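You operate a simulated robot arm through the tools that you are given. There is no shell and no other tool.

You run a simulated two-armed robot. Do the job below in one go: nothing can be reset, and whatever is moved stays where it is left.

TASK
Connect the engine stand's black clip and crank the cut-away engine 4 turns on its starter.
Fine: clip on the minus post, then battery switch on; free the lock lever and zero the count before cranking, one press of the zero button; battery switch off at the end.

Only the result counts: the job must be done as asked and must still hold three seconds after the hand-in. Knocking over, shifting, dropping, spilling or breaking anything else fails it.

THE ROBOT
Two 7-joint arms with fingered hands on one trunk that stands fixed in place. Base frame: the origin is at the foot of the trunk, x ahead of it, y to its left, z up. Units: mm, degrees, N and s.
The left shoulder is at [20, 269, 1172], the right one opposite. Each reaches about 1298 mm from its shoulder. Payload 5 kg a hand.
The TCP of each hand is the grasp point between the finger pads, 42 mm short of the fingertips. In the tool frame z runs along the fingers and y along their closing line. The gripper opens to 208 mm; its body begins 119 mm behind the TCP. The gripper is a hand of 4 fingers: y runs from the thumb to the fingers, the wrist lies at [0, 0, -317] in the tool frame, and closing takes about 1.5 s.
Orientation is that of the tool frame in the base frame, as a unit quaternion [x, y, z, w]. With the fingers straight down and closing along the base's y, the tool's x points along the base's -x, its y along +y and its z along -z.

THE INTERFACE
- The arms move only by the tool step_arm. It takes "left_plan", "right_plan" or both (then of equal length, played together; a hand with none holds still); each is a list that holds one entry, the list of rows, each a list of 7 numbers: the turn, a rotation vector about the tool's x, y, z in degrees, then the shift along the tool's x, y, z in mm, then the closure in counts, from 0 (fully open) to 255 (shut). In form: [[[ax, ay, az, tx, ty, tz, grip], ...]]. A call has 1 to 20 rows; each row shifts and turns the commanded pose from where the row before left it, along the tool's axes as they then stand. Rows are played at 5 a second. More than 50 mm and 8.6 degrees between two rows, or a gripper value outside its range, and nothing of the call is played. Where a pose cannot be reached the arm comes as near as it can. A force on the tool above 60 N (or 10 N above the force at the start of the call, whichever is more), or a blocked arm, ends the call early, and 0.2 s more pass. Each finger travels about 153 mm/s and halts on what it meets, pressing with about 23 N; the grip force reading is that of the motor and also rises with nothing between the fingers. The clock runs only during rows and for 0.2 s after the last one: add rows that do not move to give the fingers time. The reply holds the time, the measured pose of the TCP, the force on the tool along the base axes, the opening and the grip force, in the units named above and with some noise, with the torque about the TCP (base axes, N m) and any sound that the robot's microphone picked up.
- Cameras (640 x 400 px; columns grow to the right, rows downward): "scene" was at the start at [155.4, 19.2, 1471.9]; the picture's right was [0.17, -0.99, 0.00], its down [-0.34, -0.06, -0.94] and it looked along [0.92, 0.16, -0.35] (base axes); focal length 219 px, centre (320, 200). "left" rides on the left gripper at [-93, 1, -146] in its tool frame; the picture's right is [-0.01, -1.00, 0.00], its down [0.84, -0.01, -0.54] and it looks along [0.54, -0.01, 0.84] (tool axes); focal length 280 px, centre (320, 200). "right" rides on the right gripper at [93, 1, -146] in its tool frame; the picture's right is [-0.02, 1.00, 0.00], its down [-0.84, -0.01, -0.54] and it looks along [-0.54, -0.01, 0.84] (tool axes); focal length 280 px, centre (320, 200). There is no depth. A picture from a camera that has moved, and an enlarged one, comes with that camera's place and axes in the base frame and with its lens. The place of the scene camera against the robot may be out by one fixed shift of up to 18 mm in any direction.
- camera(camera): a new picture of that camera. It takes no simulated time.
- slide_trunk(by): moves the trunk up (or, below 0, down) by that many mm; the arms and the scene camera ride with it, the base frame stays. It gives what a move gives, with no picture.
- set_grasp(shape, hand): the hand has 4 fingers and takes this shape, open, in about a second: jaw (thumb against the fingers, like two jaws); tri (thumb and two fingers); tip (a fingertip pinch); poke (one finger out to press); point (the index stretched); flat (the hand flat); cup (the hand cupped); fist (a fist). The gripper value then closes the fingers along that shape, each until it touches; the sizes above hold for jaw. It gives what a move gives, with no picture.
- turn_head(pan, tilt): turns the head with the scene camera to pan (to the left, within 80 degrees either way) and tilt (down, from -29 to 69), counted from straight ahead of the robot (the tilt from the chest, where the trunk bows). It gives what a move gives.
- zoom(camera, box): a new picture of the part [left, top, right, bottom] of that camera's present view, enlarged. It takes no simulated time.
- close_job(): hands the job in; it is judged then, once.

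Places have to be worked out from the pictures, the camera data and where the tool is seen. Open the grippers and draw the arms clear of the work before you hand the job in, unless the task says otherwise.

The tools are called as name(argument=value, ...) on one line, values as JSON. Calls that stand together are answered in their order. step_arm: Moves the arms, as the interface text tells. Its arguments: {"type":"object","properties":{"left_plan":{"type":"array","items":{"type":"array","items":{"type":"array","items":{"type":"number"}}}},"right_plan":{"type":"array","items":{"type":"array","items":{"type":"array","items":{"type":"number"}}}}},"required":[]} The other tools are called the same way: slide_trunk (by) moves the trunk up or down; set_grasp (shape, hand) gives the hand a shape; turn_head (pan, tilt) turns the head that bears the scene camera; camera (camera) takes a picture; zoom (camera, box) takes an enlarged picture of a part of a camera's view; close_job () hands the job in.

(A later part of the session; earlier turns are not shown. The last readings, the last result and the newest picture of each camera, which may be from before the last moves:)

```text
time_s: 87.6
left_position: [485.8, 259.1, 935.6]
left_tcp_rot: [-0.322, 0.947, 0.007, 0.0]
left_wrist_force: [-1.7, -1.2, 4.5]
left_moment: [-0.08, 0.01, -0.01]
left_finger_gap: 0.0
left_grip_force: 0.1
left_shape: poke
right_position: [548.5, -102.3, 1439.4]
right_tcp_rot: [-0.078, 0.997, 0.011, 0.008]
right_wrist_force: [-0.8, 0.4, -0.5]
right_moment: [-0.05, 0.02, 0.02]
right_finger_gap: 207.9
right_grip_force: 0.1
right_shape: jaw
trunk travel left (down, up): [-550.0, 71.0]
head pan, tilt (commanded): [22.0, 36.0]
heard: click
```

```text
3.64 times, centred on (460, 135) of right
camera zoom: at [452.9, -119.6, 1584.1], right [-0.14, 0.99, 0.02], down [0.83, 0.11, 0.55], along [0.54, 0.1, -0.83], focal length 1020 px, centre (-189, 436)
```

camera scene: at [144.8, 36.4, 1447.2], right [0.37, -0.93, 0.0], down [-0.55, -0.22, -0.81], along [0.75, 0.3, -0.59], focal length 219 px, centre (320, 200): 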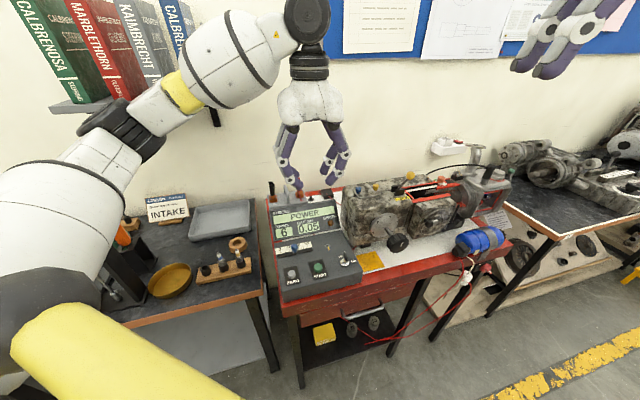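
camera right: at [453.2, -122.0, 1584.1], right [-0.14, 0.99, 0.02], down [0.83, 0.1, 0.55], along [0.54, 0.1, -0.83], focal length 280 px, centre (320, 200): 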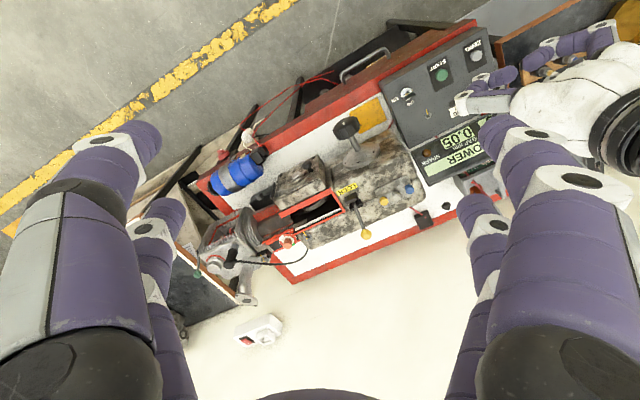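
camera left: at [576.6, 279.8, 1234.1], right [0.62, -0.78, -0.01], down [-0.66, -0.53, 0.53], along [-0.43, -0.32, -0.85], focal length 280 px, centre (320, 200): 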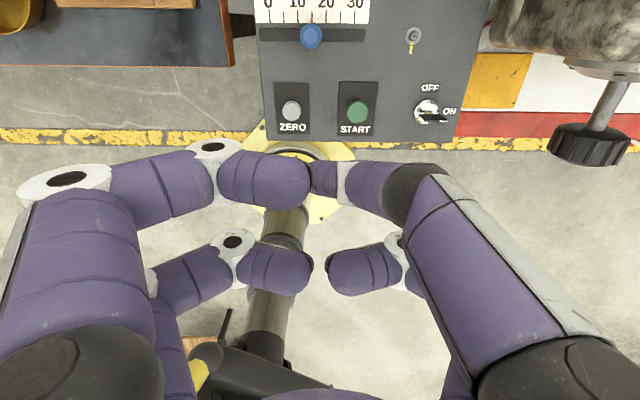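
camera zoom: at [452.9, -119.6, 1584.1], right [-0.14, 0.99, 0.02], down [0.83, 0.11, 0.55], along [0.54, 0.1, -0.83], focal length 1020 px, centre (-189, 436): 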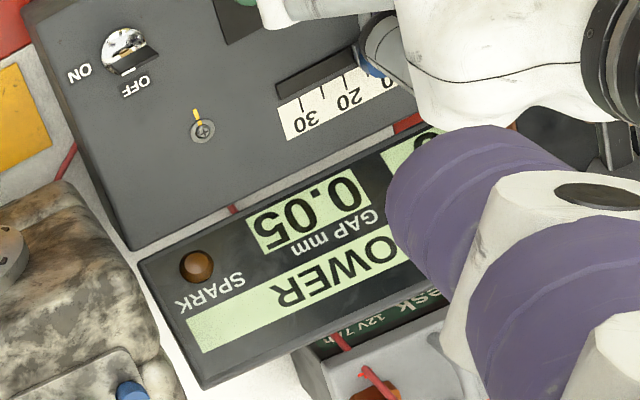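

The TURNS window is hidden behind the hand. I'll lift straight up 60 mm and look.

step_arm(left_plan=[[[0, 0, 0, 0, 0, -10, 255], [0, 0, 0, 0, 0, -25, 255], [0, 0, 0, 0, 0, -25, 255], [0, 0, 0, 0, 0, 0, 255]]])

zoom(camera="scene", box=[250, 190, 370, 290])

zoom(camera="right", box=[400, 80, 520, 190])

camera(camera="left")

```text
time_s: 88.6
left_position: [485.8, 256.9, 994.7]
left_tcp_rot: [-0.322, 0.947, 0.008, 0.0]
left_wrist_force: [-0.4, 0.5, 0.6]
left_moment: [0.01, 0.02, 0.0]
left_finger_gap: 0.0
left_grip_force: 0.0
left_shape: poke
right_position: [550.2, -102.0, 1440.2]
right_tcp_rot: [-0.078, 0.997, 0.011, 0.007]
right_wrist_force: [-0.2, 0.3, 0.0]
right_moment: [0.01, 0.02, 0.01]
right_finger_gap: 208.1
right_grip_force: 0.1
right_shape: jaw
trunk travel left (down, up): [-550.0, 71.0]
head pan, tilt (commanded): [22.0, 36.0]
```

```text
4.00 times, centred on (310, 240) of scene
camera zoom: at [144.9, 36.5, 1447.1], right [0.37, -0.93, 0.0], down [-0.55, -0.22, -0.81], along [0.75, 0.3, -0.59], focal length 875 px, centre (360, 40)
```

zoom: 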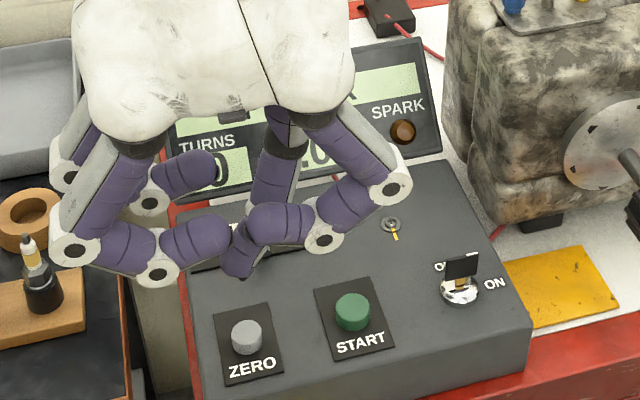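

```text
3.64 times, centred on (460, 135) of right
camera zoom: at [453.3, -119.3, 1583.9], right [-0.14, 0.99, 0.02], down [0.83, 0.11, 0.55], along [0.54, 0.1, -0.83], focal length 1020 px, centre (-189, 436)
```

zoom: 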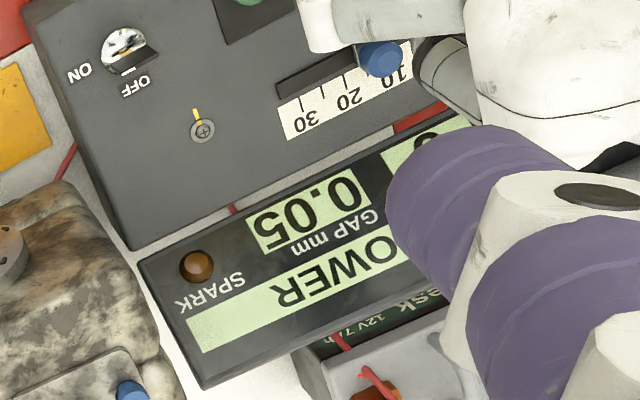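

```text
taken
camera left: at [560.3, 312.9, 1141.2], right [0.62, -0.78, -0.01], down [-0.66, -0.53, 0.53], along [-0.43, -0.32, -0.84], focal length 280 px, centre (320, 200)
```

left: 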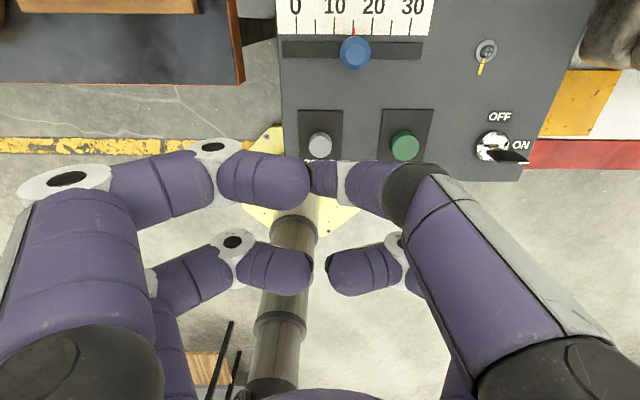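

TURNS now reads 0. For START I want the TURNS window visible, so I'll yaw back -90° and move above START.

step_arm(left_plan=[[[0, 0, 3, 0, 0, -25, 255], [0, 0, 8.4, 0, 0, 0, 255], [0, 0, 8.4, 0, 0, 0, 255], [0, 0, 8.4, 0, 0, 0, 255], [0, 0, 8.4, 0, 0, 0, 255], [0, 0, 8.4, 0, 0, 0, 255], [0, 0, 8.4, 0, 0, 0, 255], [0, 0, 8.4, 0, 0, 0, 255], [0, 0, 8.4, 0, 0, 0, 255], [0, 0, 8.4, 0, 0, 0, 255], [0, 0, 8.4, 0, 0, 0, 255], [0, 0, 3, 0, 0, 0, 255], [0, 0, 0, -38, -2, 0, 255], [0, 0, 0, -38.5, -2.2, 0, 255], [0, 0, 0, 0, 0, 0, 255]]])

zoom(camera="scene", box=[250, 180, 370, 290])

camera(camera="left")

camera(camera="right")

```text
time_s: 91.8
left_position: [531.0, 192.1, 1019.6]
left_tcp_rot: [0.441, 0.897, 0.005, -0.005]
left_wrist_force: [-0.3, -0.5, 0.3]
left_moment: [0.03, 0.01, -0.02]
left_finger_gap: 0.0
left_grip_force: 0.0
left_shape: poke
right_position: [548.8, -101.8, 1440.5]
right_tcp_rot: [-0.08, 0.997, 0.011, 0.007]
right_wrist_force: [0.3, -0.3, 0.7]
right_moment: [-0.03, 0.02, 0.02]
right_finger_gap: 208.1
right_grip_force: 0.0
right_shape: jaw
trunk travel left (down, up): [-550.0, 71.0]
head pan, tilt (commanded): [22.0, 36.0]
```

```text
3.64 times, centred on (310, 235) of scene
camera zoom: at [144.8, 36.5, 1447.2], right [0.38, -0.93, 0.0], down [-0.54, -0.22, -0.81], along [0.75, 0.3, -0.59], focal length 796 px, centre (356, 73)
```

zoom: 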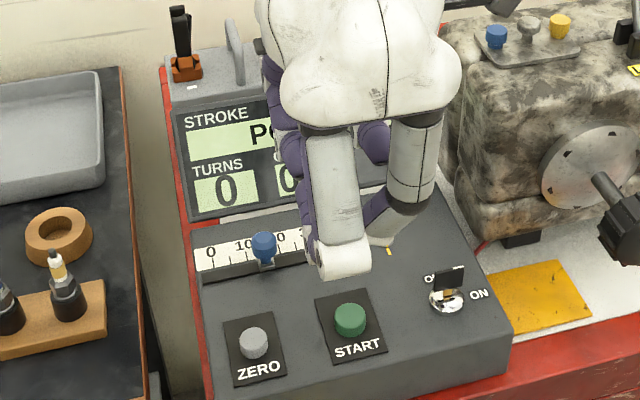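

```text
taken
camera left: at [590.9, 117.0, 1164.5], right [-0.78, -0.62, -0.01], down [-0.52, 0.65, 0.55], along [-0.34, 0.43, -0.83], focal length 280 px, centre (320, 200)
```

left: 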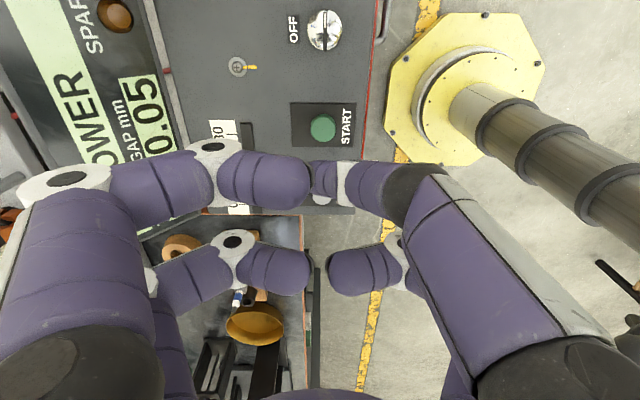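

```text
taken
camera right: at [453.0, -119.2, 1584.0], right [-0.14, 0.99, 0.02], down [0.83, 0.11, 0.55], along [0.54, 0.1, -0.83], focal length 280 px, centre (320, 200)
```

right: 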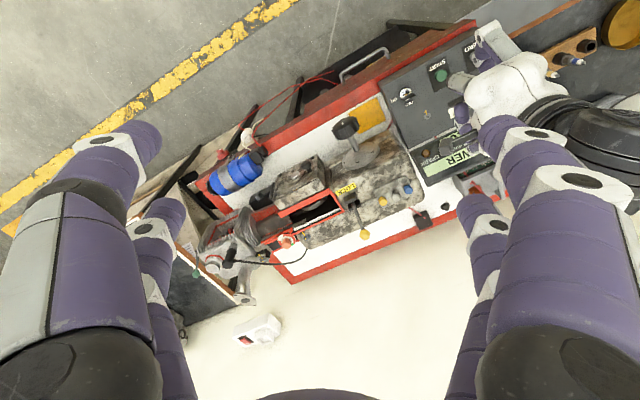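

The TURNS window ("0") is visible now. Lowering to just above START.

step_arm(left_plan=[[[0, 0, 0, 0, 0, 30, 255], [0, 0, 0, 0, 0, 30, 255], [0, 0, 0, 0, 0, 8, 255], [0, 0, 0, 0, 0, 0, 255]]])

zoom(camera="scene", box=[270, 210, 350, 290])

zoom(camera="left", box=[260, 110, 380, 230])

zoom(camera="right", box=[400, 40, 500, 120])

```text
time_s: 92.8
left_position: [531.7, 194.0, 949.9]
left_tcp_rot: [0.442, 0.897, 0.006, -0.005]
left_wrist_force: [0.0, -1.3, 0.4]
left_moment: [-0.02, -0.02, 0.01]
left_finger_gap: 0.1
left_grip_force: 0.1
left_shape: poke
right_position: [549.1, -103.4, 1439.8]
right_tcp_rot: [-0.079, 0.997, 0.012, 0.008]
right_wrist_force: [0.9, 0.1, -0.5]
right_moment: [0.07, 0.02, 0.0]
right_finger_gap: 208.1
right_grip_force: 0.1
right_shape: jaw
trunk travel left (down, up): [-550.0, 71.0]
head pan, tilt (commanded): [22.0, 36.0]
```

```text
5.00 times, centred on (310, 250) of scene
camera zoom: at [144.7, 36.3, 1447.2], right [0.37, -0.93, 0.0], down [-0.55, -0.22, -0.81], along [0.75, 0.3, -0.59], focal length 1094 px, centre (370, -50)
```

zoom: 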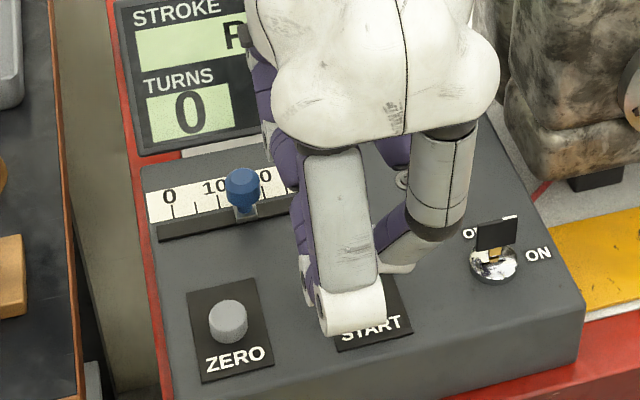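

```text
3.33 times, centred on (320, 170) of left
camera zoom: at [591.1, 118.0, 1094.1], right [-0.78, -0.62, -0.01], down [-0.52, 0.65, 0.55], along [-0.34, 0.43, -0.83], focal length 935 px, centre (320, 300)
```

zoom: 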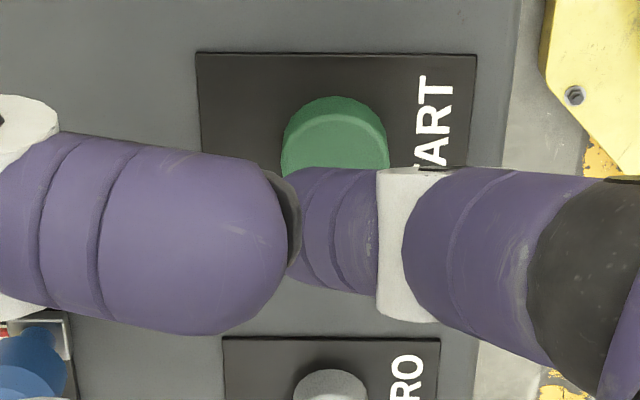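

```text
5.00 times, centred on (450, 80) of right
camera zoom: at [453.0, -119.7, 1584.0], right [-0.14, 0.99, 0.02], down [0.83, 0.11, 0.55], along [0.54, 0.1, -0.83], focal length 1402 px, centre (-330, 800)
```

zoom: 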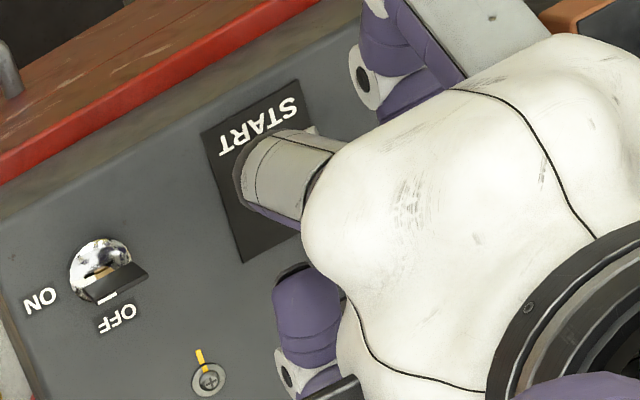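

I'll correct (-2, -4) mm and lower to z≈940, just short of contact.

step_arm(left_plan=[[[0, 0, 0, -2, -4, 0, 255], [0, 0, 0, 0, 0, 5, 255], [0, 0, 0, 0, 0, 4, 255], [0, 0, 0, 0, 0, 0, 255]]])

zoom(camera="scene", box=[270, 210, 350, 290])

zoom(camera="left", box=[260, 110, 380, 230])

```text
time_s: 93.8
left_position: [529.2, 189.6, 940.2]
left_tcp_rot: [0.441, 0.897, 0.006, -0.005]
left_wrist_force: [-0.3, 0.0, -0.1]
left_moment: [0.01, 0.01, 0.03]
left_finger_gap: 0.0
left_grip_force: 0.0
left_shape: poke
right_position: [549.8, -102.7, 1440.9]
right_tcp_rot: [-0.078, 0.997, 0.01, 0.008]
right_wrist_force: [-0.5, -0.1, 0.1]
right_moment: [-0.01, -0.04, -0.03]
right_finger_gap: 208.1
right_grip_force: 0.1
right_shape: jaw
trunk travel left (down, up): [-550.0, 71.0]
head pan, tilt (commanded): [22.0, 36.0]
```

```text
5.00 times, centred on (310, 250) of scene
camera zoom: at [144.8, 36.4, 1447.2], right [0.37, -0.93, 0.0], down [-0.55, -0.22, -0.81], along [0.75, 0.3, -0.59], focal length 1094 px, centre (370, -50)
```

zoom: 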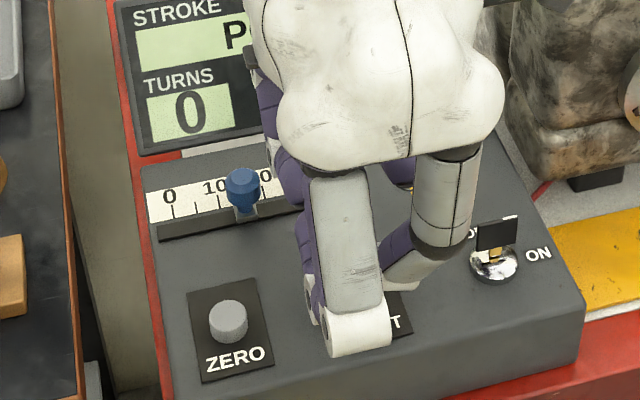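

```text
3.33 times, centred on (320, 170) of left
camera zoom: at [587.9, 114.3, 1084.5], right [-0.78, -0.62, -0.01], down [-0.52, 0.65, 0.55], along [-0.34, 0.43, -0.83], focal length 935 px, centre (320, 300)
```

zoom: 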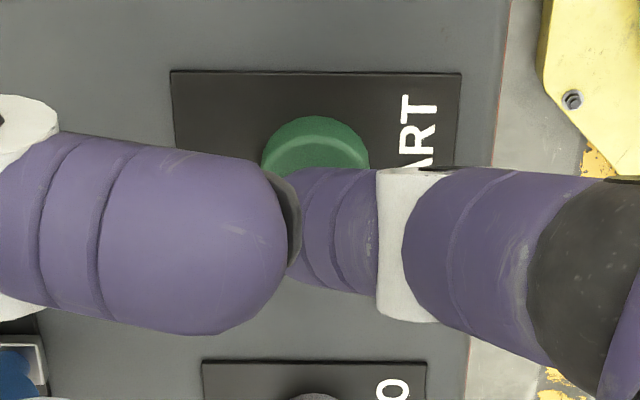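

Everything aligned. Now pressing START: down in small steps, then immediately check TURNS.

step_arm(left_plan=[[[0, 0, 0, 0, 0, 3, 255], [0, 0, 0, 0, 0, 3, 255]]])

zoom(camera="scene", box=[250, 200, 370, 280])

```text
time_s: 94.4
left_position: [528.5, 190.0, 935.2]
left_tcp_rot: [0.442, 0.897, 0.005, -0.005]
left_wrist_force: [0.3, 0.2, 3.8]
left_moment: [-0.03, 0.01, -0.01]
left_finger_gap: 0.0
left_grip_force: 0.1
left_shape: poke
right_position: [549.5, -102.4, 1441.0]
right_tcp_rot: [-0.079, 0.997, 0.012, 0.008]
right_wrist_force: [0.2, 0.3, 0.0]
right_moment: [-0.02, -0.03, -0.05]
right_finger_gap: 208.0
right_grip_force: 0.0
right_shape: jaw
trunk travel left (down, up): [-550.0, 71.0]
head pan, tilt (commanded): [22.0, 36.0]
heard: click
```

```text
5.00 times, centred on (310, 240) of scene
camera zoom: at [144.7, 36.4, 1447.2], right [0.37, -0.93, 0.0], down [-0.54, -0.22, -0.81], along [0.75, 0.3, -0.59], focal length 1094 px, centre (370, 0)
```

zoom: 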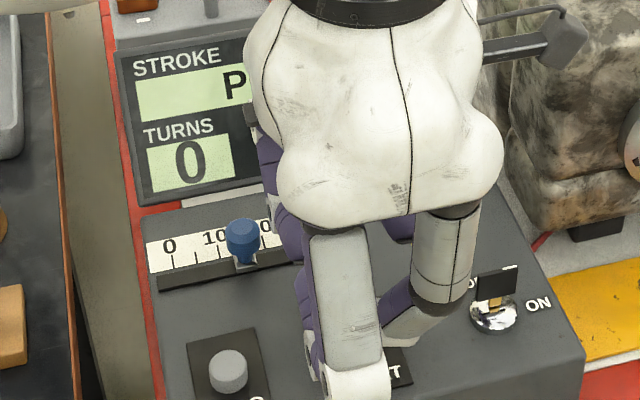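

Click heard; TURNS still 0. I'll hold the button for 0.4 s and check.

step_arm(left_plan=[[[0, 0, 0, 0, 0, 1, 255], [0, 0, 0, 0, 0, 0, 255]]])

zoom(camera="scene", box=[250, 200, 370, 280])

zoom(camera="scene", box=[340, 150, 460, 270])

```text
time_s: 95.0
left_position: [528.2, 190.0, 936.0]
left_tcp_rot: [0.441, 0.897, 0.005, -0.005]
left_wrist_force: [1.9, -2.0, 8.8]
left_moment: [-0.1, -0.09, 0.02]
left_finger_gap: 0.0
left_grip_force: 0.0
left_shape: poke
right_position: [548.8, -103.2, 1440.8]
right_tcp_rot: [-0.079, 0.997, 0.012, 0.008]
right_wrist_force: [0.1, -0.5, -0.4]
right_moment: [0.01, 0.03, 0.01]
right_finger_gap: 208.1
right_grip_force: 0.0
right_shape: jaw
trunk travel left (down, up): [-550.0, 71.0]
head pan, tilt (commanded): [22.0, 36.0]
```

```text
5.00 times, centred on (310, 240) of scene
camera zoom: at [144.5, 36.1, 1447.3], right [0.37, -0.93, 0.0], down [-0.54, -0.22, -0.81], along [0.75, 0.3, -0.59], focal length 1094 px, centre (370, 0)
```

zoom: 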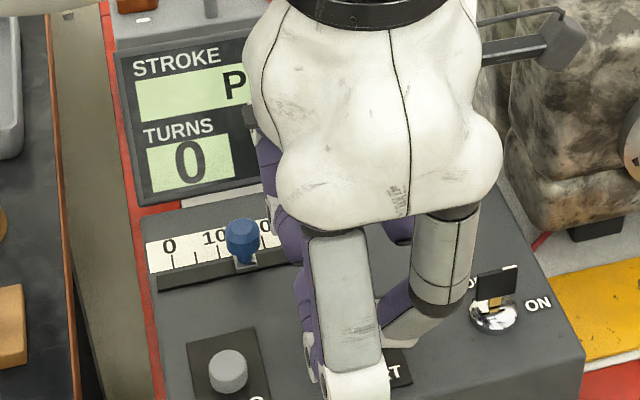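

```text
3.33 times, centred on (400, 210) of scene
camera zoom: at [144.5, 36.1, 1447.3], right [0.37, -0.93, 0.0], down [-0.54, -0.22, -0.81], along [0.75, 0.3, -0.59], focal length 729 px, centre (53, 167)
```

zoom: 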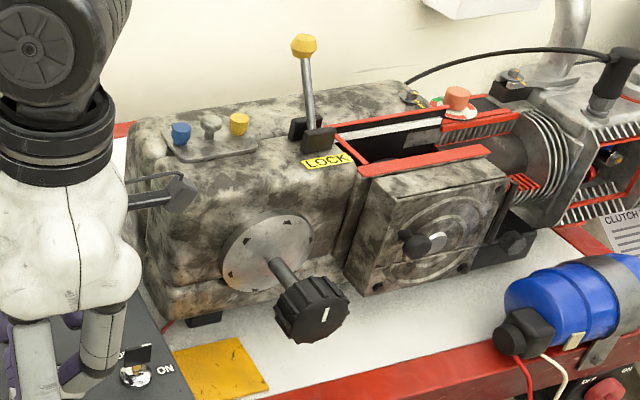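

No cranking. I notice a red rotary knob with OFF/ON markings at the bench front near the blue cylinder — possibly the real battery switch. First lift off START, then look closer.

step_arm(left_plan=[[[0, 0, 0, 0, 0, -10, 255], [0, 0, 0, 0, 0, -20, 255], [0, 0, 0, 0, 0, -30, 255], [0, 0, 0, 0, 0, 0, 255]]])

turn_head(pan=-5, tilt=40)

camera(camera="scene")

zoom(camera="scene", box=[320, 160, 440, 260])

```text
time_s: 96.0
left_position: [528.8, 188.5, 994.7]
left_tcp_rot: [0.442, 0.897, 0.005, -0.004]
left_wrist_force: [0.2, -0.9, 0.3]
left_moment: [-0.01, 0.02, 0.0]
left_finger_gap: 0.0
left_grip_force: 0.0
left_shape: poke
right_position: [549.2, -102.0, 1440.5]
right_tcp_rot: [-0.079, 0.997, 0.011, 0.008]
right_wrist_force: [0.4, -0.2, -0.7]
right_moment: [-0.03, 0.04, -0.03]
right_finger_gap: 208.0
right_grip_force: 0.0
right_shape: jaw
trunk travel left (down, up): [-550.0, 71.0]
head pan, tilt (commanded): [22.0, 36.0]
```

```text
time_s: 96.9
left_position: [529.4, 188.7, 995.8]
left_tcp_rot: [0.442, 0.897, 0.006, -0.006]
left_wrist_force: [-0.8, 0.9, 1.0]
left_moment: [-0.02, 0.0, -0.02]
left_finger_gap: 0.0
left_grip_force: 0.0
left_shape: poke
right_position: [548.0, -102.8, 1441.2]
right_tcp_rot: [-0.078, 0.997, 0.011, 0.008]
right_wrist_force: [-0.3, -0.3, -0.9]
right_moment: [0.0, 0.0, 0.01]
right_finger_gap: 207.8
right_grip_force: 0.0
right_shape: jaw
trunk travel left (down, up): [-550.0, 71.0]
head pan, tilt (commanded): [-5.0, 40.0]
```

```text
taken
camera scene: at [148.3, -3.8, 1441.2], right [-0.09, -1.0, 0.0], down [-0.64, 0.06, -0.77], along [0.76, -0.07, -0.64], focal length 219 px, centre (320, 200)
```

scene: 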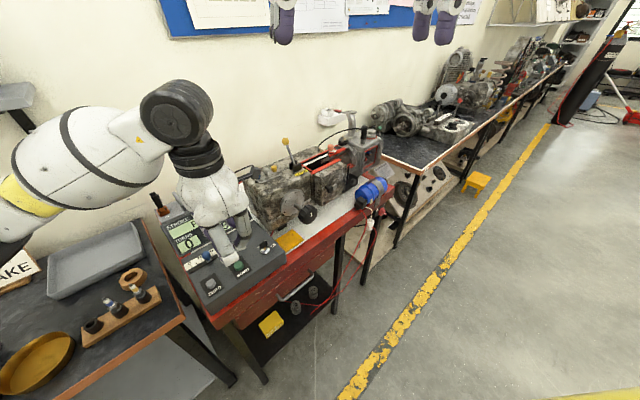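

```text
4.00 times, centred on (380, 210) of scene
camera zoom: at [148.3, -3.8, 1441.2], right [-0.09, -1.0, 0.0], down [-0.64, 0.06, -0.77], along [0.76, -0.07, -0.64], focal length 875 px, centre (80, 160)
```

zoom: 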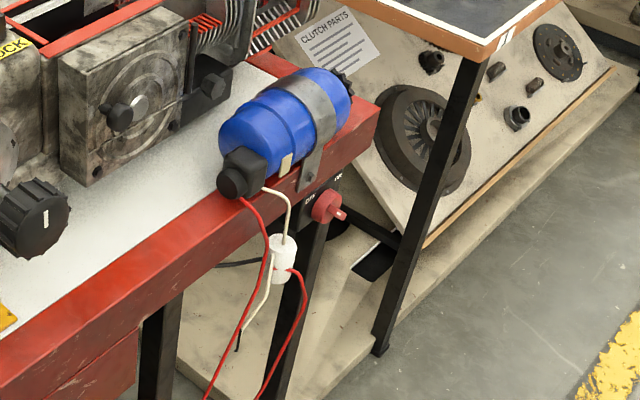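

There is indeed a red rotary isolator under the bench edge by the blue cylinder. Zooming in on it.

zoom(camera="scene", box=[425, 205, 457, 230])

zoom(camera="scene", box=[390, 175, 450, 235])

zoom(camera="right", box=[180, 130, 280, 230])

```text
16.00 times, centred on (441, 218) of scene
camera zoom: at [148.3, -3.8, 1441.2], right [-0.09, -1.0, 0.0], down [-0.64, 0.06, -0.77], along [0.76, -0.07, -0.64], focal length 3500 px, centre (-1616, -80)
```

zoom: 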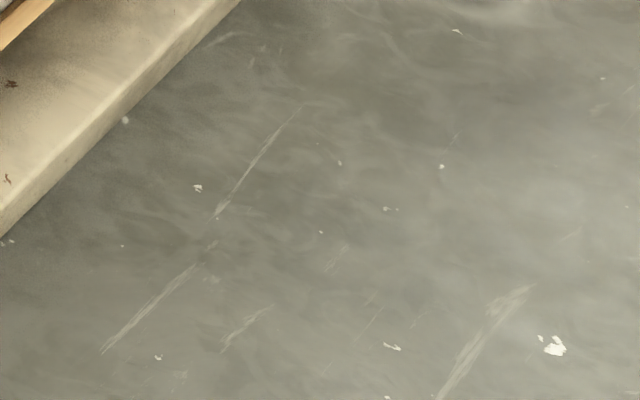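

```text
6.67 times, centred on (420, 205) of scene
camera zoom: at [148.3, -3.8, 1441.2], right [-0.09, -1.0, 0.0], down [-0.64, 0.06, -0.77], along [0.76, -0.07, -0.64], focal length 1458 px, centre (-347, 167)
```

zoom: 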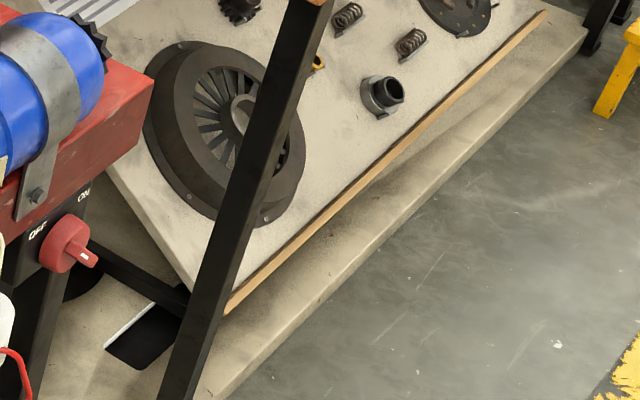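

```text
4.00 times, centred on (230, 180) of right
camera zoom: at [453.0, -119.6, 1584.0], right [-0.14, 0.99, 0.02], down [0.83, 0.11, 0.55], along [0.54, 0.1, -0.83], focal length 1122 px, centre (680, 280)
```

zoom: 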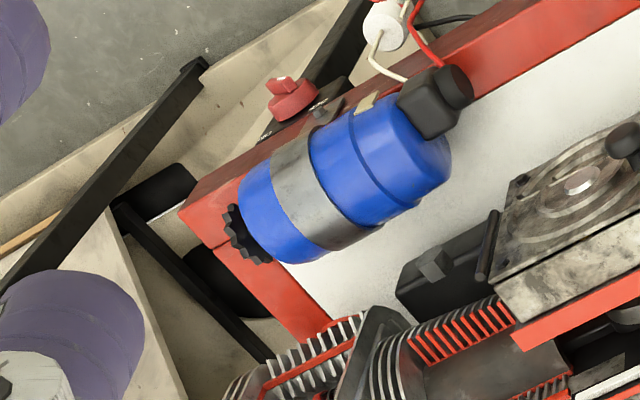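

zoom(camera="scene", box=[384, 198, 414, 220])

zoom(camera="right", box=[228, 140, 260, 165])

```text
16.00 times, centred on (399, 209) of scene
camera zoom: at [148.3, -3.8, 1441.2], right [-0.09, -1.0, 0.0], down [-0.64, 0.06, -0.77], along [0.76, -0.07, -0.64], focal length 3500 px, centre (-944, 56)
```

zoom: 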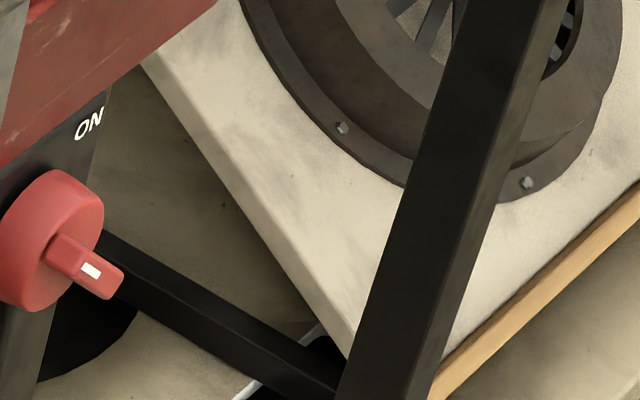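

```text
16.00 times, centred on (244, 152) of right
camera zoom: at [453.0, -119.6, 1584.0], right [-0.14, 0.99, 0.02], down [0.83, 0.11, 0.55], along [0.54, 0.1, -0.83], focal length 4486 px, centre (1536, 960)
```

zoom: 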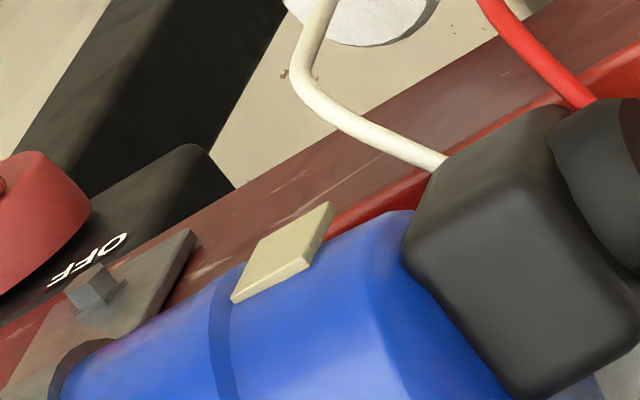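

zoom(camera="scene", box=[368, 198, 398, 224])

zoom(camera="right", box=[205, 135, 245, 165])

```text
15.38 times, centred on (383, 211) of scene
camera zoom: at [148.3, -3.8, 1441.2], right [-0.09, -1.0, 0.0], down [-0.64, 0.06, -0.77], along [0.76, -0.07, -0.64], focal length 3366 px, centre (-649, 31)
```

zoom: 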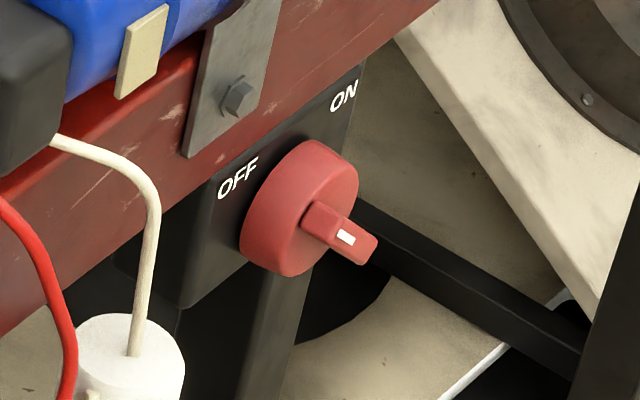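

```text
13.33 times, centred on (225, 150) of right
camera zoom: at [453.0, -119.6, 1584.0], right [-0.14, 0.99, 0.02], down [0.83, 0.11, 0.55], along [0.54, 0.1, -0.83], focal length 3738 px, centre (1587, 867)
```

zoom: 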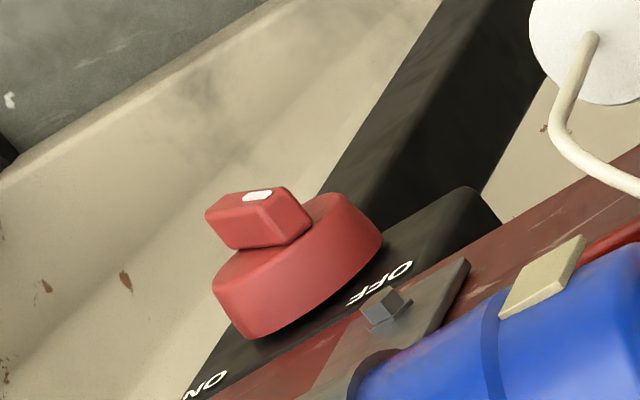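

The red rotary isolator (OFF up-left, ON up-right) is evidently the battery switch; the panel key is the ignition and should go back to OFF. First I'll restore the key with the left hand, this time using finger pair A so the hand stays clear of the engine. Raising and switching to jaw.

step_arm(left_plan=[[[0, 0, 0, 0, 0, -40, 255], [0, 0, 0, 0, 0, -40, 255], [0, 0, 0, 0, 0, 0, 255]]])

set_grasp(hand="left", shape="jaw")

turn_head(pan=15, tilt=40)

step_arm(left_plan=[[[0, 0, 0, -18, 0, 0, 120], [0, 0, 0, -18, 0, 0, 160], [0, 0, 0, -20, 3, 0, 190], [0, 0, 0, 0, 0, 0, 195], [0, 0, 0, 0, 0, 0, 195]]])

camera(camera="left")

camera(camera="scene")

```text
time_s: 97.7
left_position: [530.5, 188.8, 1075.2]
left_tcp_rot: [0.442, 0.897, 0.005, -0.005]
left_wrist_force: [0.3, -0.5, 0.1]
left_moment: [-0.04, 0.05, 0.01]
left_finger_gap: 0.1
left_grip_force: 0.1
left_shape: poke
right_position: [549.3, -102.8, 1439.8]
right_tcp_rot: [-0.078, 0.997, 0.011, 0.008]
right_wrist_force: [0.0, -0.4, -0.6]
right_moment: [-0.02, 0.05, 0.0]
right_finger_gap: 208.1
right_grip_force: 0.0
right_shape: jaw
trunk travel left (down, up): [-550.0, 71.0]
head pan, tilt (commanded): [-5.0, 40.0]
```

```text
time_s: 98.6
left_position: [529.8, 188.9, 1076.7]
left_tcp_rot: [0.441, 0.897, 0.005, -0.005]
left_wrist_force: [-0.7, -0.2, 0.1]
left_moment: [-0.02, 0.02, 0.01]
left_finger_gap: 207.9
left_grip_force: 0.1
left_shape: jaw
right_position: [548.6, -102.7, 1439.8]
right_tcp_rot: [-0.079, 0.997, 0.011, 0.008]
right_wrist_force: [1.0, -0.7, -1.0]
right_moment: [-0.01, 0.04, 0.02]
right_finger_gap: 208.1
right_grip_force: 0.1
right_shape: jaw
trunk travel left (down, up): [-550.0, 71.0]
head pan, tilt (commanded): [-5.0, 40.0]
```

```text
time_s: 99.5
left_position: [529.8, 188.8, 1076.6]
left_tcp_rot: [0.441, 0.897, 0.006, -0.005]
left_wrist_force: [-0.3, -0.4, -0.7]
left_moment: [0.0, -0.05, 0.01]
left_finger_gap: 207.8
left_grip_force: 0.0
left_shape: jaw
right_position: [548.7, -103.2, 1439.9]
right_tcp_rot: [-0.079, 0.997, 0.011, 0.008]
right_wrist_force: [-0.7, 0.4, -1.0]
right_moment: [-0.01, -0.04, -0.01]
right_finger_gap: 207.9
right_grip_force: 0.1
right_shape: jaw
trunk travel left (down, up): [-550.0, 71.0]
head pan, tilt (commanded): [15.0, 40.0]
```

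```text
time_s: 100.7
left_position: [565.8, 146.8, 1073.2]
left_tcp_rot: [0.441, 0.897, 0.006, -0.006]
left_wrist_force: [-0.1, -1.3, -0.6]
left_moment: [0.06, 0.0, 0.0]
left_finger_gap: 49.3
left_grip_force: 0.0
left_shape: jaw
right_position: [549.2, -103.4, 1440.6]
right_tcp_rot: [-0.079, 0.997, 0.012, 0.008]
right_wrist_force: [0.4, 0.1, -0.3]
right_moment: [0.11, 0.01, -0.03]
right_finger_gap: 208.2
right_grip_force: 0.1
right_shape: jaw
trunk travel left (down, up): [-550.0, 71.0]
head pan, tilt (commanded): [15.0, 40.0]
```

```text
taken
camera left: at [625.8, 70.7, 1217.0], right [-0.78, -0.62, -0.01], down [-0.52, 0.65, 0.55], along [-0.34, 0.43, -0.83], focal length 280 px, centre (320, 200)
```

left: 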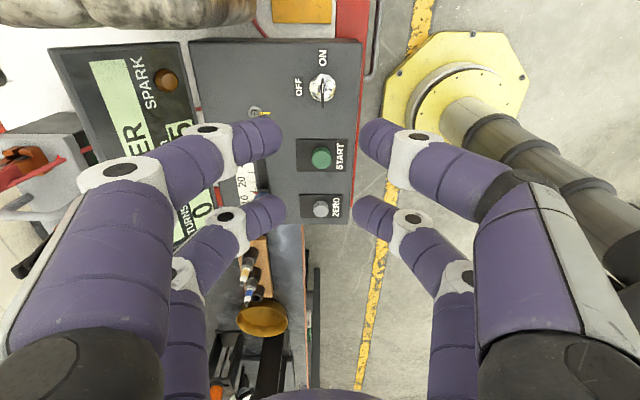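

```text
taken
camera scene: at [146.0, 25.1, 1441.1], right [0.26, -0.97, 0.0], down [-0.62, -0.17, -0.77], along [0.74, 0.2, -0.64], focal length 219 px, centre (320, 200)
```

scene: 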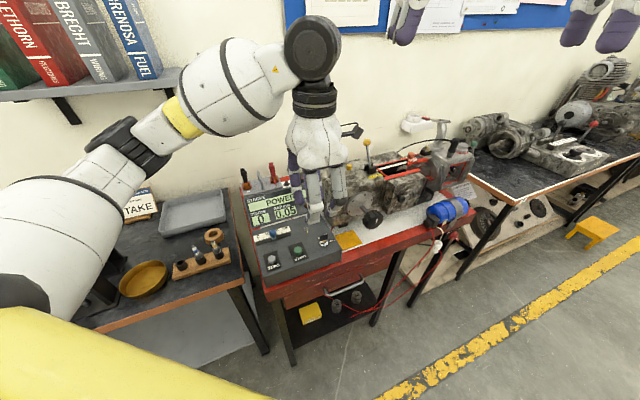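

Key sits at tool (-27, 0.7), aligned with pair A. Descending to the key and closing on it.

step_arm(left_plan=[[[0, 0, 0, 0, 0, 42, 195], [0, 0, 0, 0, 0, 42, 195], [0, 0, 0, 0, 0, 40, 195], [0, 0, 0, 0, 0, 0, 195]]])

zoom(camera="left", box=[250, 80, 390, 220])

zoom(camera="scene", box=[280, 200, 370, 280])

```text
time_s: 101.7
left_position: [565.8, 146.2, 950.8]
left_tcp_rot: [0.442, 0.897, 0.006, -0.005]
left_wrist_force: [-1.3, -0.7, 1.0]
left_moment: [-0.03, -0.05, -0.01]
left_finger_gap: 49.0
left_grip_force: 0.1
left_shape: jaw
right_position: [547.6, -103.2, 1441.5]
right_tcp_rot: [-0.078, 0.997, 0.011, 0.008]
right_wrist_force: [0.4, 1.1, 0.0]
right_moment: [0.02, -0.1, 0.01]
right_finger_gap: 208.0
right_grip_force: 0.1
right_shape: jaw
trunk travel left (down, up): [-550.0, 71.0]
head pan, tilt (commanded): [15.0, 40.0]
```

```text
2.86 times, centred on (320, 150) of left
camera zoom: at [623.9, 70.7, 1095.2], right [-0.78, -0.62, -0.01], down [-0.52, 0.65, 0.55], along [-0.34, 0.43, -0.84], focal length 801 px, centre (320, 343)
```

zoom: 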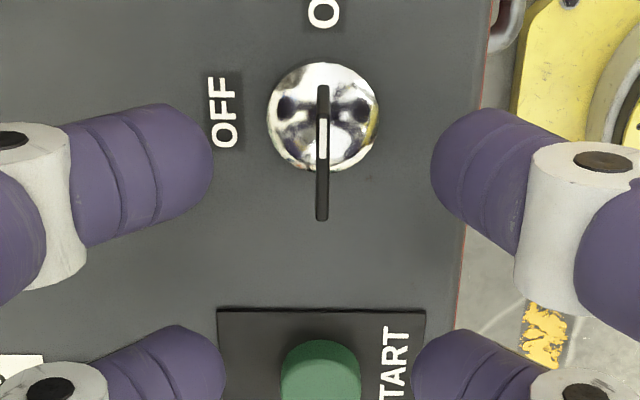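

```text
5.00 times, centred on (325, 240) of scene
camera zoom: at [145.1, 25.4, 1441.4], right [0.26, -0.97, 0.0], down [-0.62, -0.17, -0.77], along [0.74, 0.2, -0.64], focal length 1094 px, centre (295, 0)
```

zoom: 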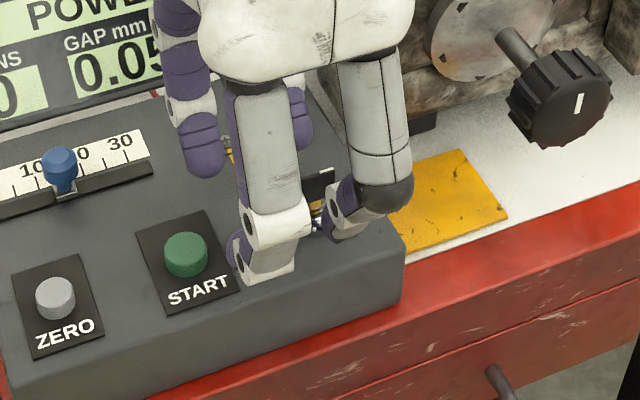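

Aligned. Closing on the key.

step_arm(left_plan=[[[0, 0, 0, 0, 0, 0, 210], [0, 0, 0, 0, 0, 0, 225], [0, 0, 0, 0, 0, 0, 240], [0, 0, 0, 0, 0, 0, 250], [0, 0, 0, 0, 0, 0, 255], [0, 0, 0, 0, 0, 0, 255]]])

step_arm(left_plan=[[[0, 0, -7.5, 0, -3.39, 0, 255], [0, 0, -7.5, 0, -3.39, 0, 255], [0, 0, -7.5, 0, -3.39, 0, 255], [0, 0, -7.5, 0, -3.39, 0, 255], [0, 0, 0, 0, 0, 0, 255]]])

zoom(camera="left", box=[250, 80, 390, 220])

zoom(camera="scene", box=[280, 200, 370, 280])

```text
time_s: 103.0
left_position: [565.0, 145.1, 950.9]
left_tcp_rot: [0.442, 0.897, 0.006, -0.006]
left_wrist_force: [1.2, -0.6, -3.8]
left_moment: [0.07, 0.05, 0.02]
left_finger_gap: 0.1
left_grip_force: 23.1
left_shape: jaw
right_position: [548.1, -102.8, 1439.8]
right_tcp_rot: [-0.078, 0.997, 0.011, 0.007]
right_wrist_force: [0.1, 0.9, 0.5]
right_moment: [0.01, -0.03, 0.01]
right_finger_gap: 208.3
right_grip_force: 0.0
right_shape: jaw
trunk travel left (down, up): [-550.0, 71.0]
head pan, tilt (commanded): [15.0, 40.0]
```

```text
time_s: 104.2
left_position: [556.1, 135.9, 950.7]
left_tcp_rot: [0.195, 0.981, 0.006, -0.003]
left_wrist_force: [-1.3, -11.4, 0.3]
left_moment: [-0.37, 0.02, -0.29]
left_finger_gap: 0.2
left_grip_force: 22.8
left_shape: jaw
right_position: [549.3, -104.0, 1440.6]
right_tcp_rot: [-0.079, 0.997, 0.012, 0.008]
right_wrist_force: [-0.5, -0.4, -0.2]
right_moment: [0.02, 0.01, 0.03]
right_finger_gap: 208.2
right_grip_force: 0.1
right_shape: jaw
trunk travel left (down, up): [-550.0, 71.0]
head pan, tilt (commanded): [15.0, 40.0]
```

```text
2.86 times, centred on (320, 150) of left
camera zoom: at [644.5, 100.3, 1094.7], right [-0.37, -0.93, -0.01], down [-0.78, 0.3, 0.55], along [-0.5, 0.21, -0.84], focal length 801 px, centre (320, 343)
```

zoom: 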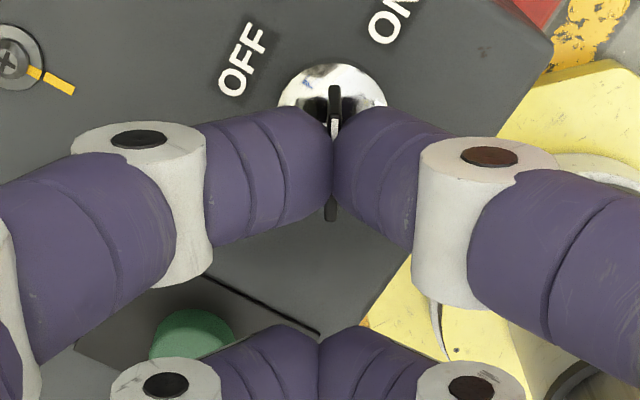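

```text
5.00 times, centred on (325, 240) of scene
camera zoom: at [145.7, 24.9, 1441.2], right [0.26, -0.97, 0.0], down [-0.62, -0.17, -0.77], along [0.74, 0.2, -0.64], focal length 1094 px, centre (295, 0)
```

zoom: 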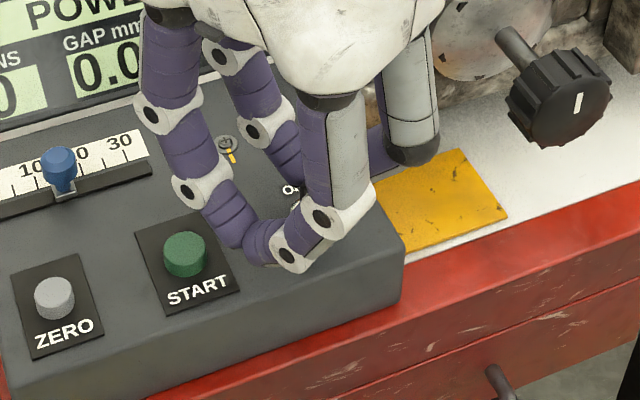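

The key follows. Continuing the turn back in two more stages.

step_arm(left_plan=[[[0, 0, -7.5, 0, -3.6, 0, 255], [0, 0, -7.5, 0, -3.5, 0, 255], [0, 0, -7.5, 0, -3.39, 0, 255], [0, 0, -7.5, 0, -3.39, 0, 255], [0, 0, 0, 0, 0, 0, 255]]])

step_arm(left_plan=[[[0, 0, -7.5, 0, -3.39, 0, 255], [0, 0, -7.5, 0, -3.39, 0, 255], [0, 0, -7.5, 0, -3.39, 0, 255], [0, 0, -6.5, 0, -3, 0, 255], [0, 0, 0, 0, 0, 0, 255]]])

zoom(camera="left", box=[250, 80, 390, 220])

zoom(camera="scene", box=[280, 200, 370, 280])

```text
time_s: 105.5
left_position: [552.5, 122.2, 951.1]
left_tcp_rot: [-0.066, 0.998, 0.008, -0.002]
left_wrist_force: [7.8, -14.9, -0.9]
left_moment: [-0.45, -0.16, -0.43]
left_finger_gap: 0.0
left_grip_force: 23.3
left_shape: jaw
right_position: [549.2, -103.4, 1440.7]
right_tcp_rot: [-0.079, 0.997, 0.012, 0.008]
right_wrist_force: [0.1, 0.6, 0.3]
right_moment: [0.01, -0.01, 0.04]
right_finger_gap: 207.9
right_grip_force: 0.0
right_shape: jaw
trunk travel left (down, up): [-550.0, 71.0]
head pan, tilt (commanded): [15.0, 40.0]
```

```text
time_s: 106.7
left_position: [556.5, 110.2, 950.4]
left_tcp_rot: [-0.314, 0.949, 0.007, 0.0]
left_wrist_force: [4.8, -18.7, 4.7]
left_moment: [-0.56, -0.24, -0.5]
left_finger_gap: 0.2
left_grip_force: 23.0
left_shape: jaw
right_position: [548.3, -103.9, 1439.5]
right_tcp_rot: [-0.079, 0.997, 0.012, 0.008]
right_wrist_force: [0.4, -1.1, 0.6]
right_moment: [0.02, 0.0, 0.01]
right_finger_gap: 207.9
right_grip_force: 0.1
right_shape: jaw
trunk travel left (down, up): [-550.0, 71.0]
head pan, tilt (commanded): [15.0, 40.0]
```

```text
2.86 times, centred on (320, 150) of left
camera zoom: at [632.3, 165.0, 1095.6], right [0.61, -0.79, -0.01], down [-0.67, -0.52, 0.53], along [-0.43, -0.32, -0.85], focal length 801 px, centre (320, 343)
```

zoom: 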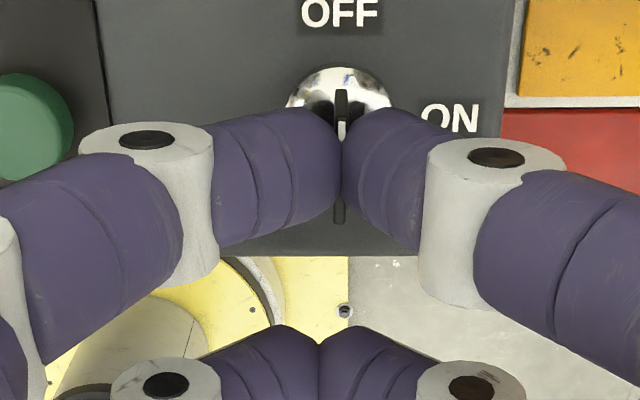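

```text
5.00 times, centred on (325, 240) of scene
camera zoom: at [145.8, 24.5, 1441.2], right [0.26, -0.97, 0.0], down [-0.62, -0.17, -0.77], along [0.74, 0.2, -0.64], focal length 1094 px, centre (295, 0)
```

zoom: 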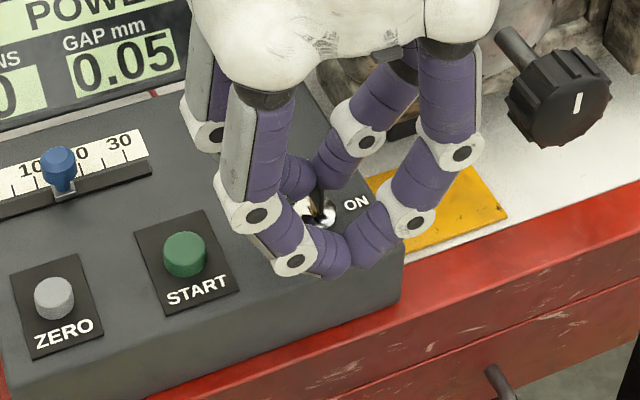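

The key is back at OFF (≈89° turned). A final 1.5° nudge, then release and rise.

step_arm(left_plan=[[[0, 0, -1.5, 0, -0.7, 0, 255], [0, 0, 0, 0, 0, 0, 240], [0, 0, 0, 0, 0, 0, 220], [0, 0, 0, 0, 0, 0, 195], [0, 0, 0, 0, 0, 0, 195], [0, 0, 0, 0, 0, -30, 195], [0, 0, 0, 0, 0, -45, 195], [0, 0, 0, 0, 0, -45, 195], [0, 0, 0, 0, 0, 0, 195]]])

zoom(camera="scene", box=[310, 220, 350, 260])

zoom(camera="scene", box=[230, 170, 350, 280])

```text
time_s: 108.7
left_position: [557.5, 110.1, 1067.7]
left_tcp_rot: [-0.327, 0.945, 0.008, -0.002]
left_wrist_force: [-0.6, 0.4, -0.3]
left_moment: [-0.04, 0.05, -0.01]
left_finger_gap: 48.3
left_grip_force: 0.0
left_shape: jaw
right_position: [549.2, -102.7, 1439.5]
right_tcp_rot: [-0.08, 0.997, 0.01, 0.007]
right_wrist_force: [0.5, -0.3, 0.3]
right_moment: [-0.06, 0.1, -0.03]
right_finger_gap: 208.1
right_grip_force: 0.1
right_shape: jaw
trunk travel left (down, up): [-550.0, 71.0]
head pan, tilt (commanded): [15.0, 40.0]
```

```text
10.00 times, centred on (330, 240) of scene
camera zoom: at [146.4, 25.9, 1440.9], right [0.26, -0.97, 0.0], down [-0.62, -0.17, -0.77], along [0.74, 0.2, -0.64], focal length 2188 px, centre (220, -200)
```

zoom: 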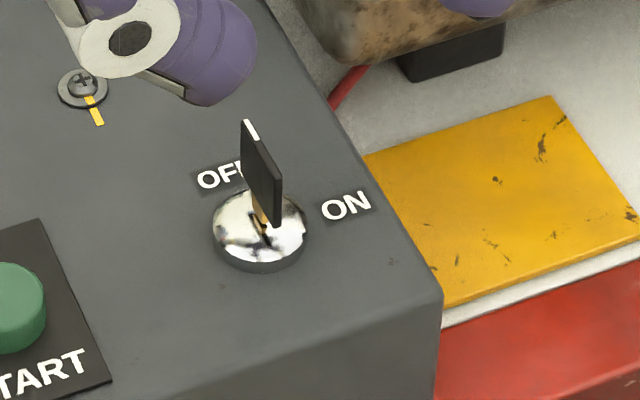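

```text
3.64 times, centred on (290, 225) of scene
camera zoom: at [146.4, 25.9, 1440.9], right [0.26, -0.97, 0.0], down [-0.62, -0.17, -0.77], along [0.74, 0.2, -0.64], focal length 796 px, centre (429, 109)
```

zoom: 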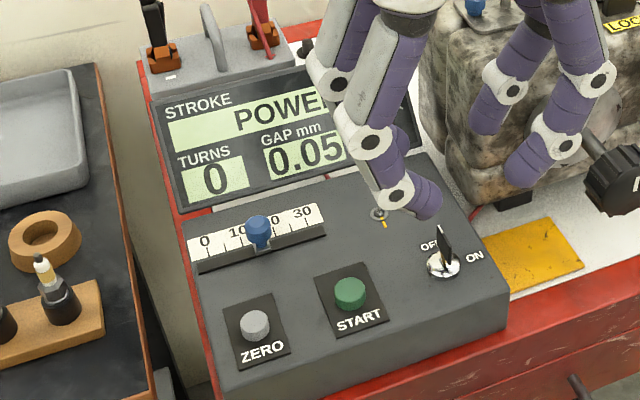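

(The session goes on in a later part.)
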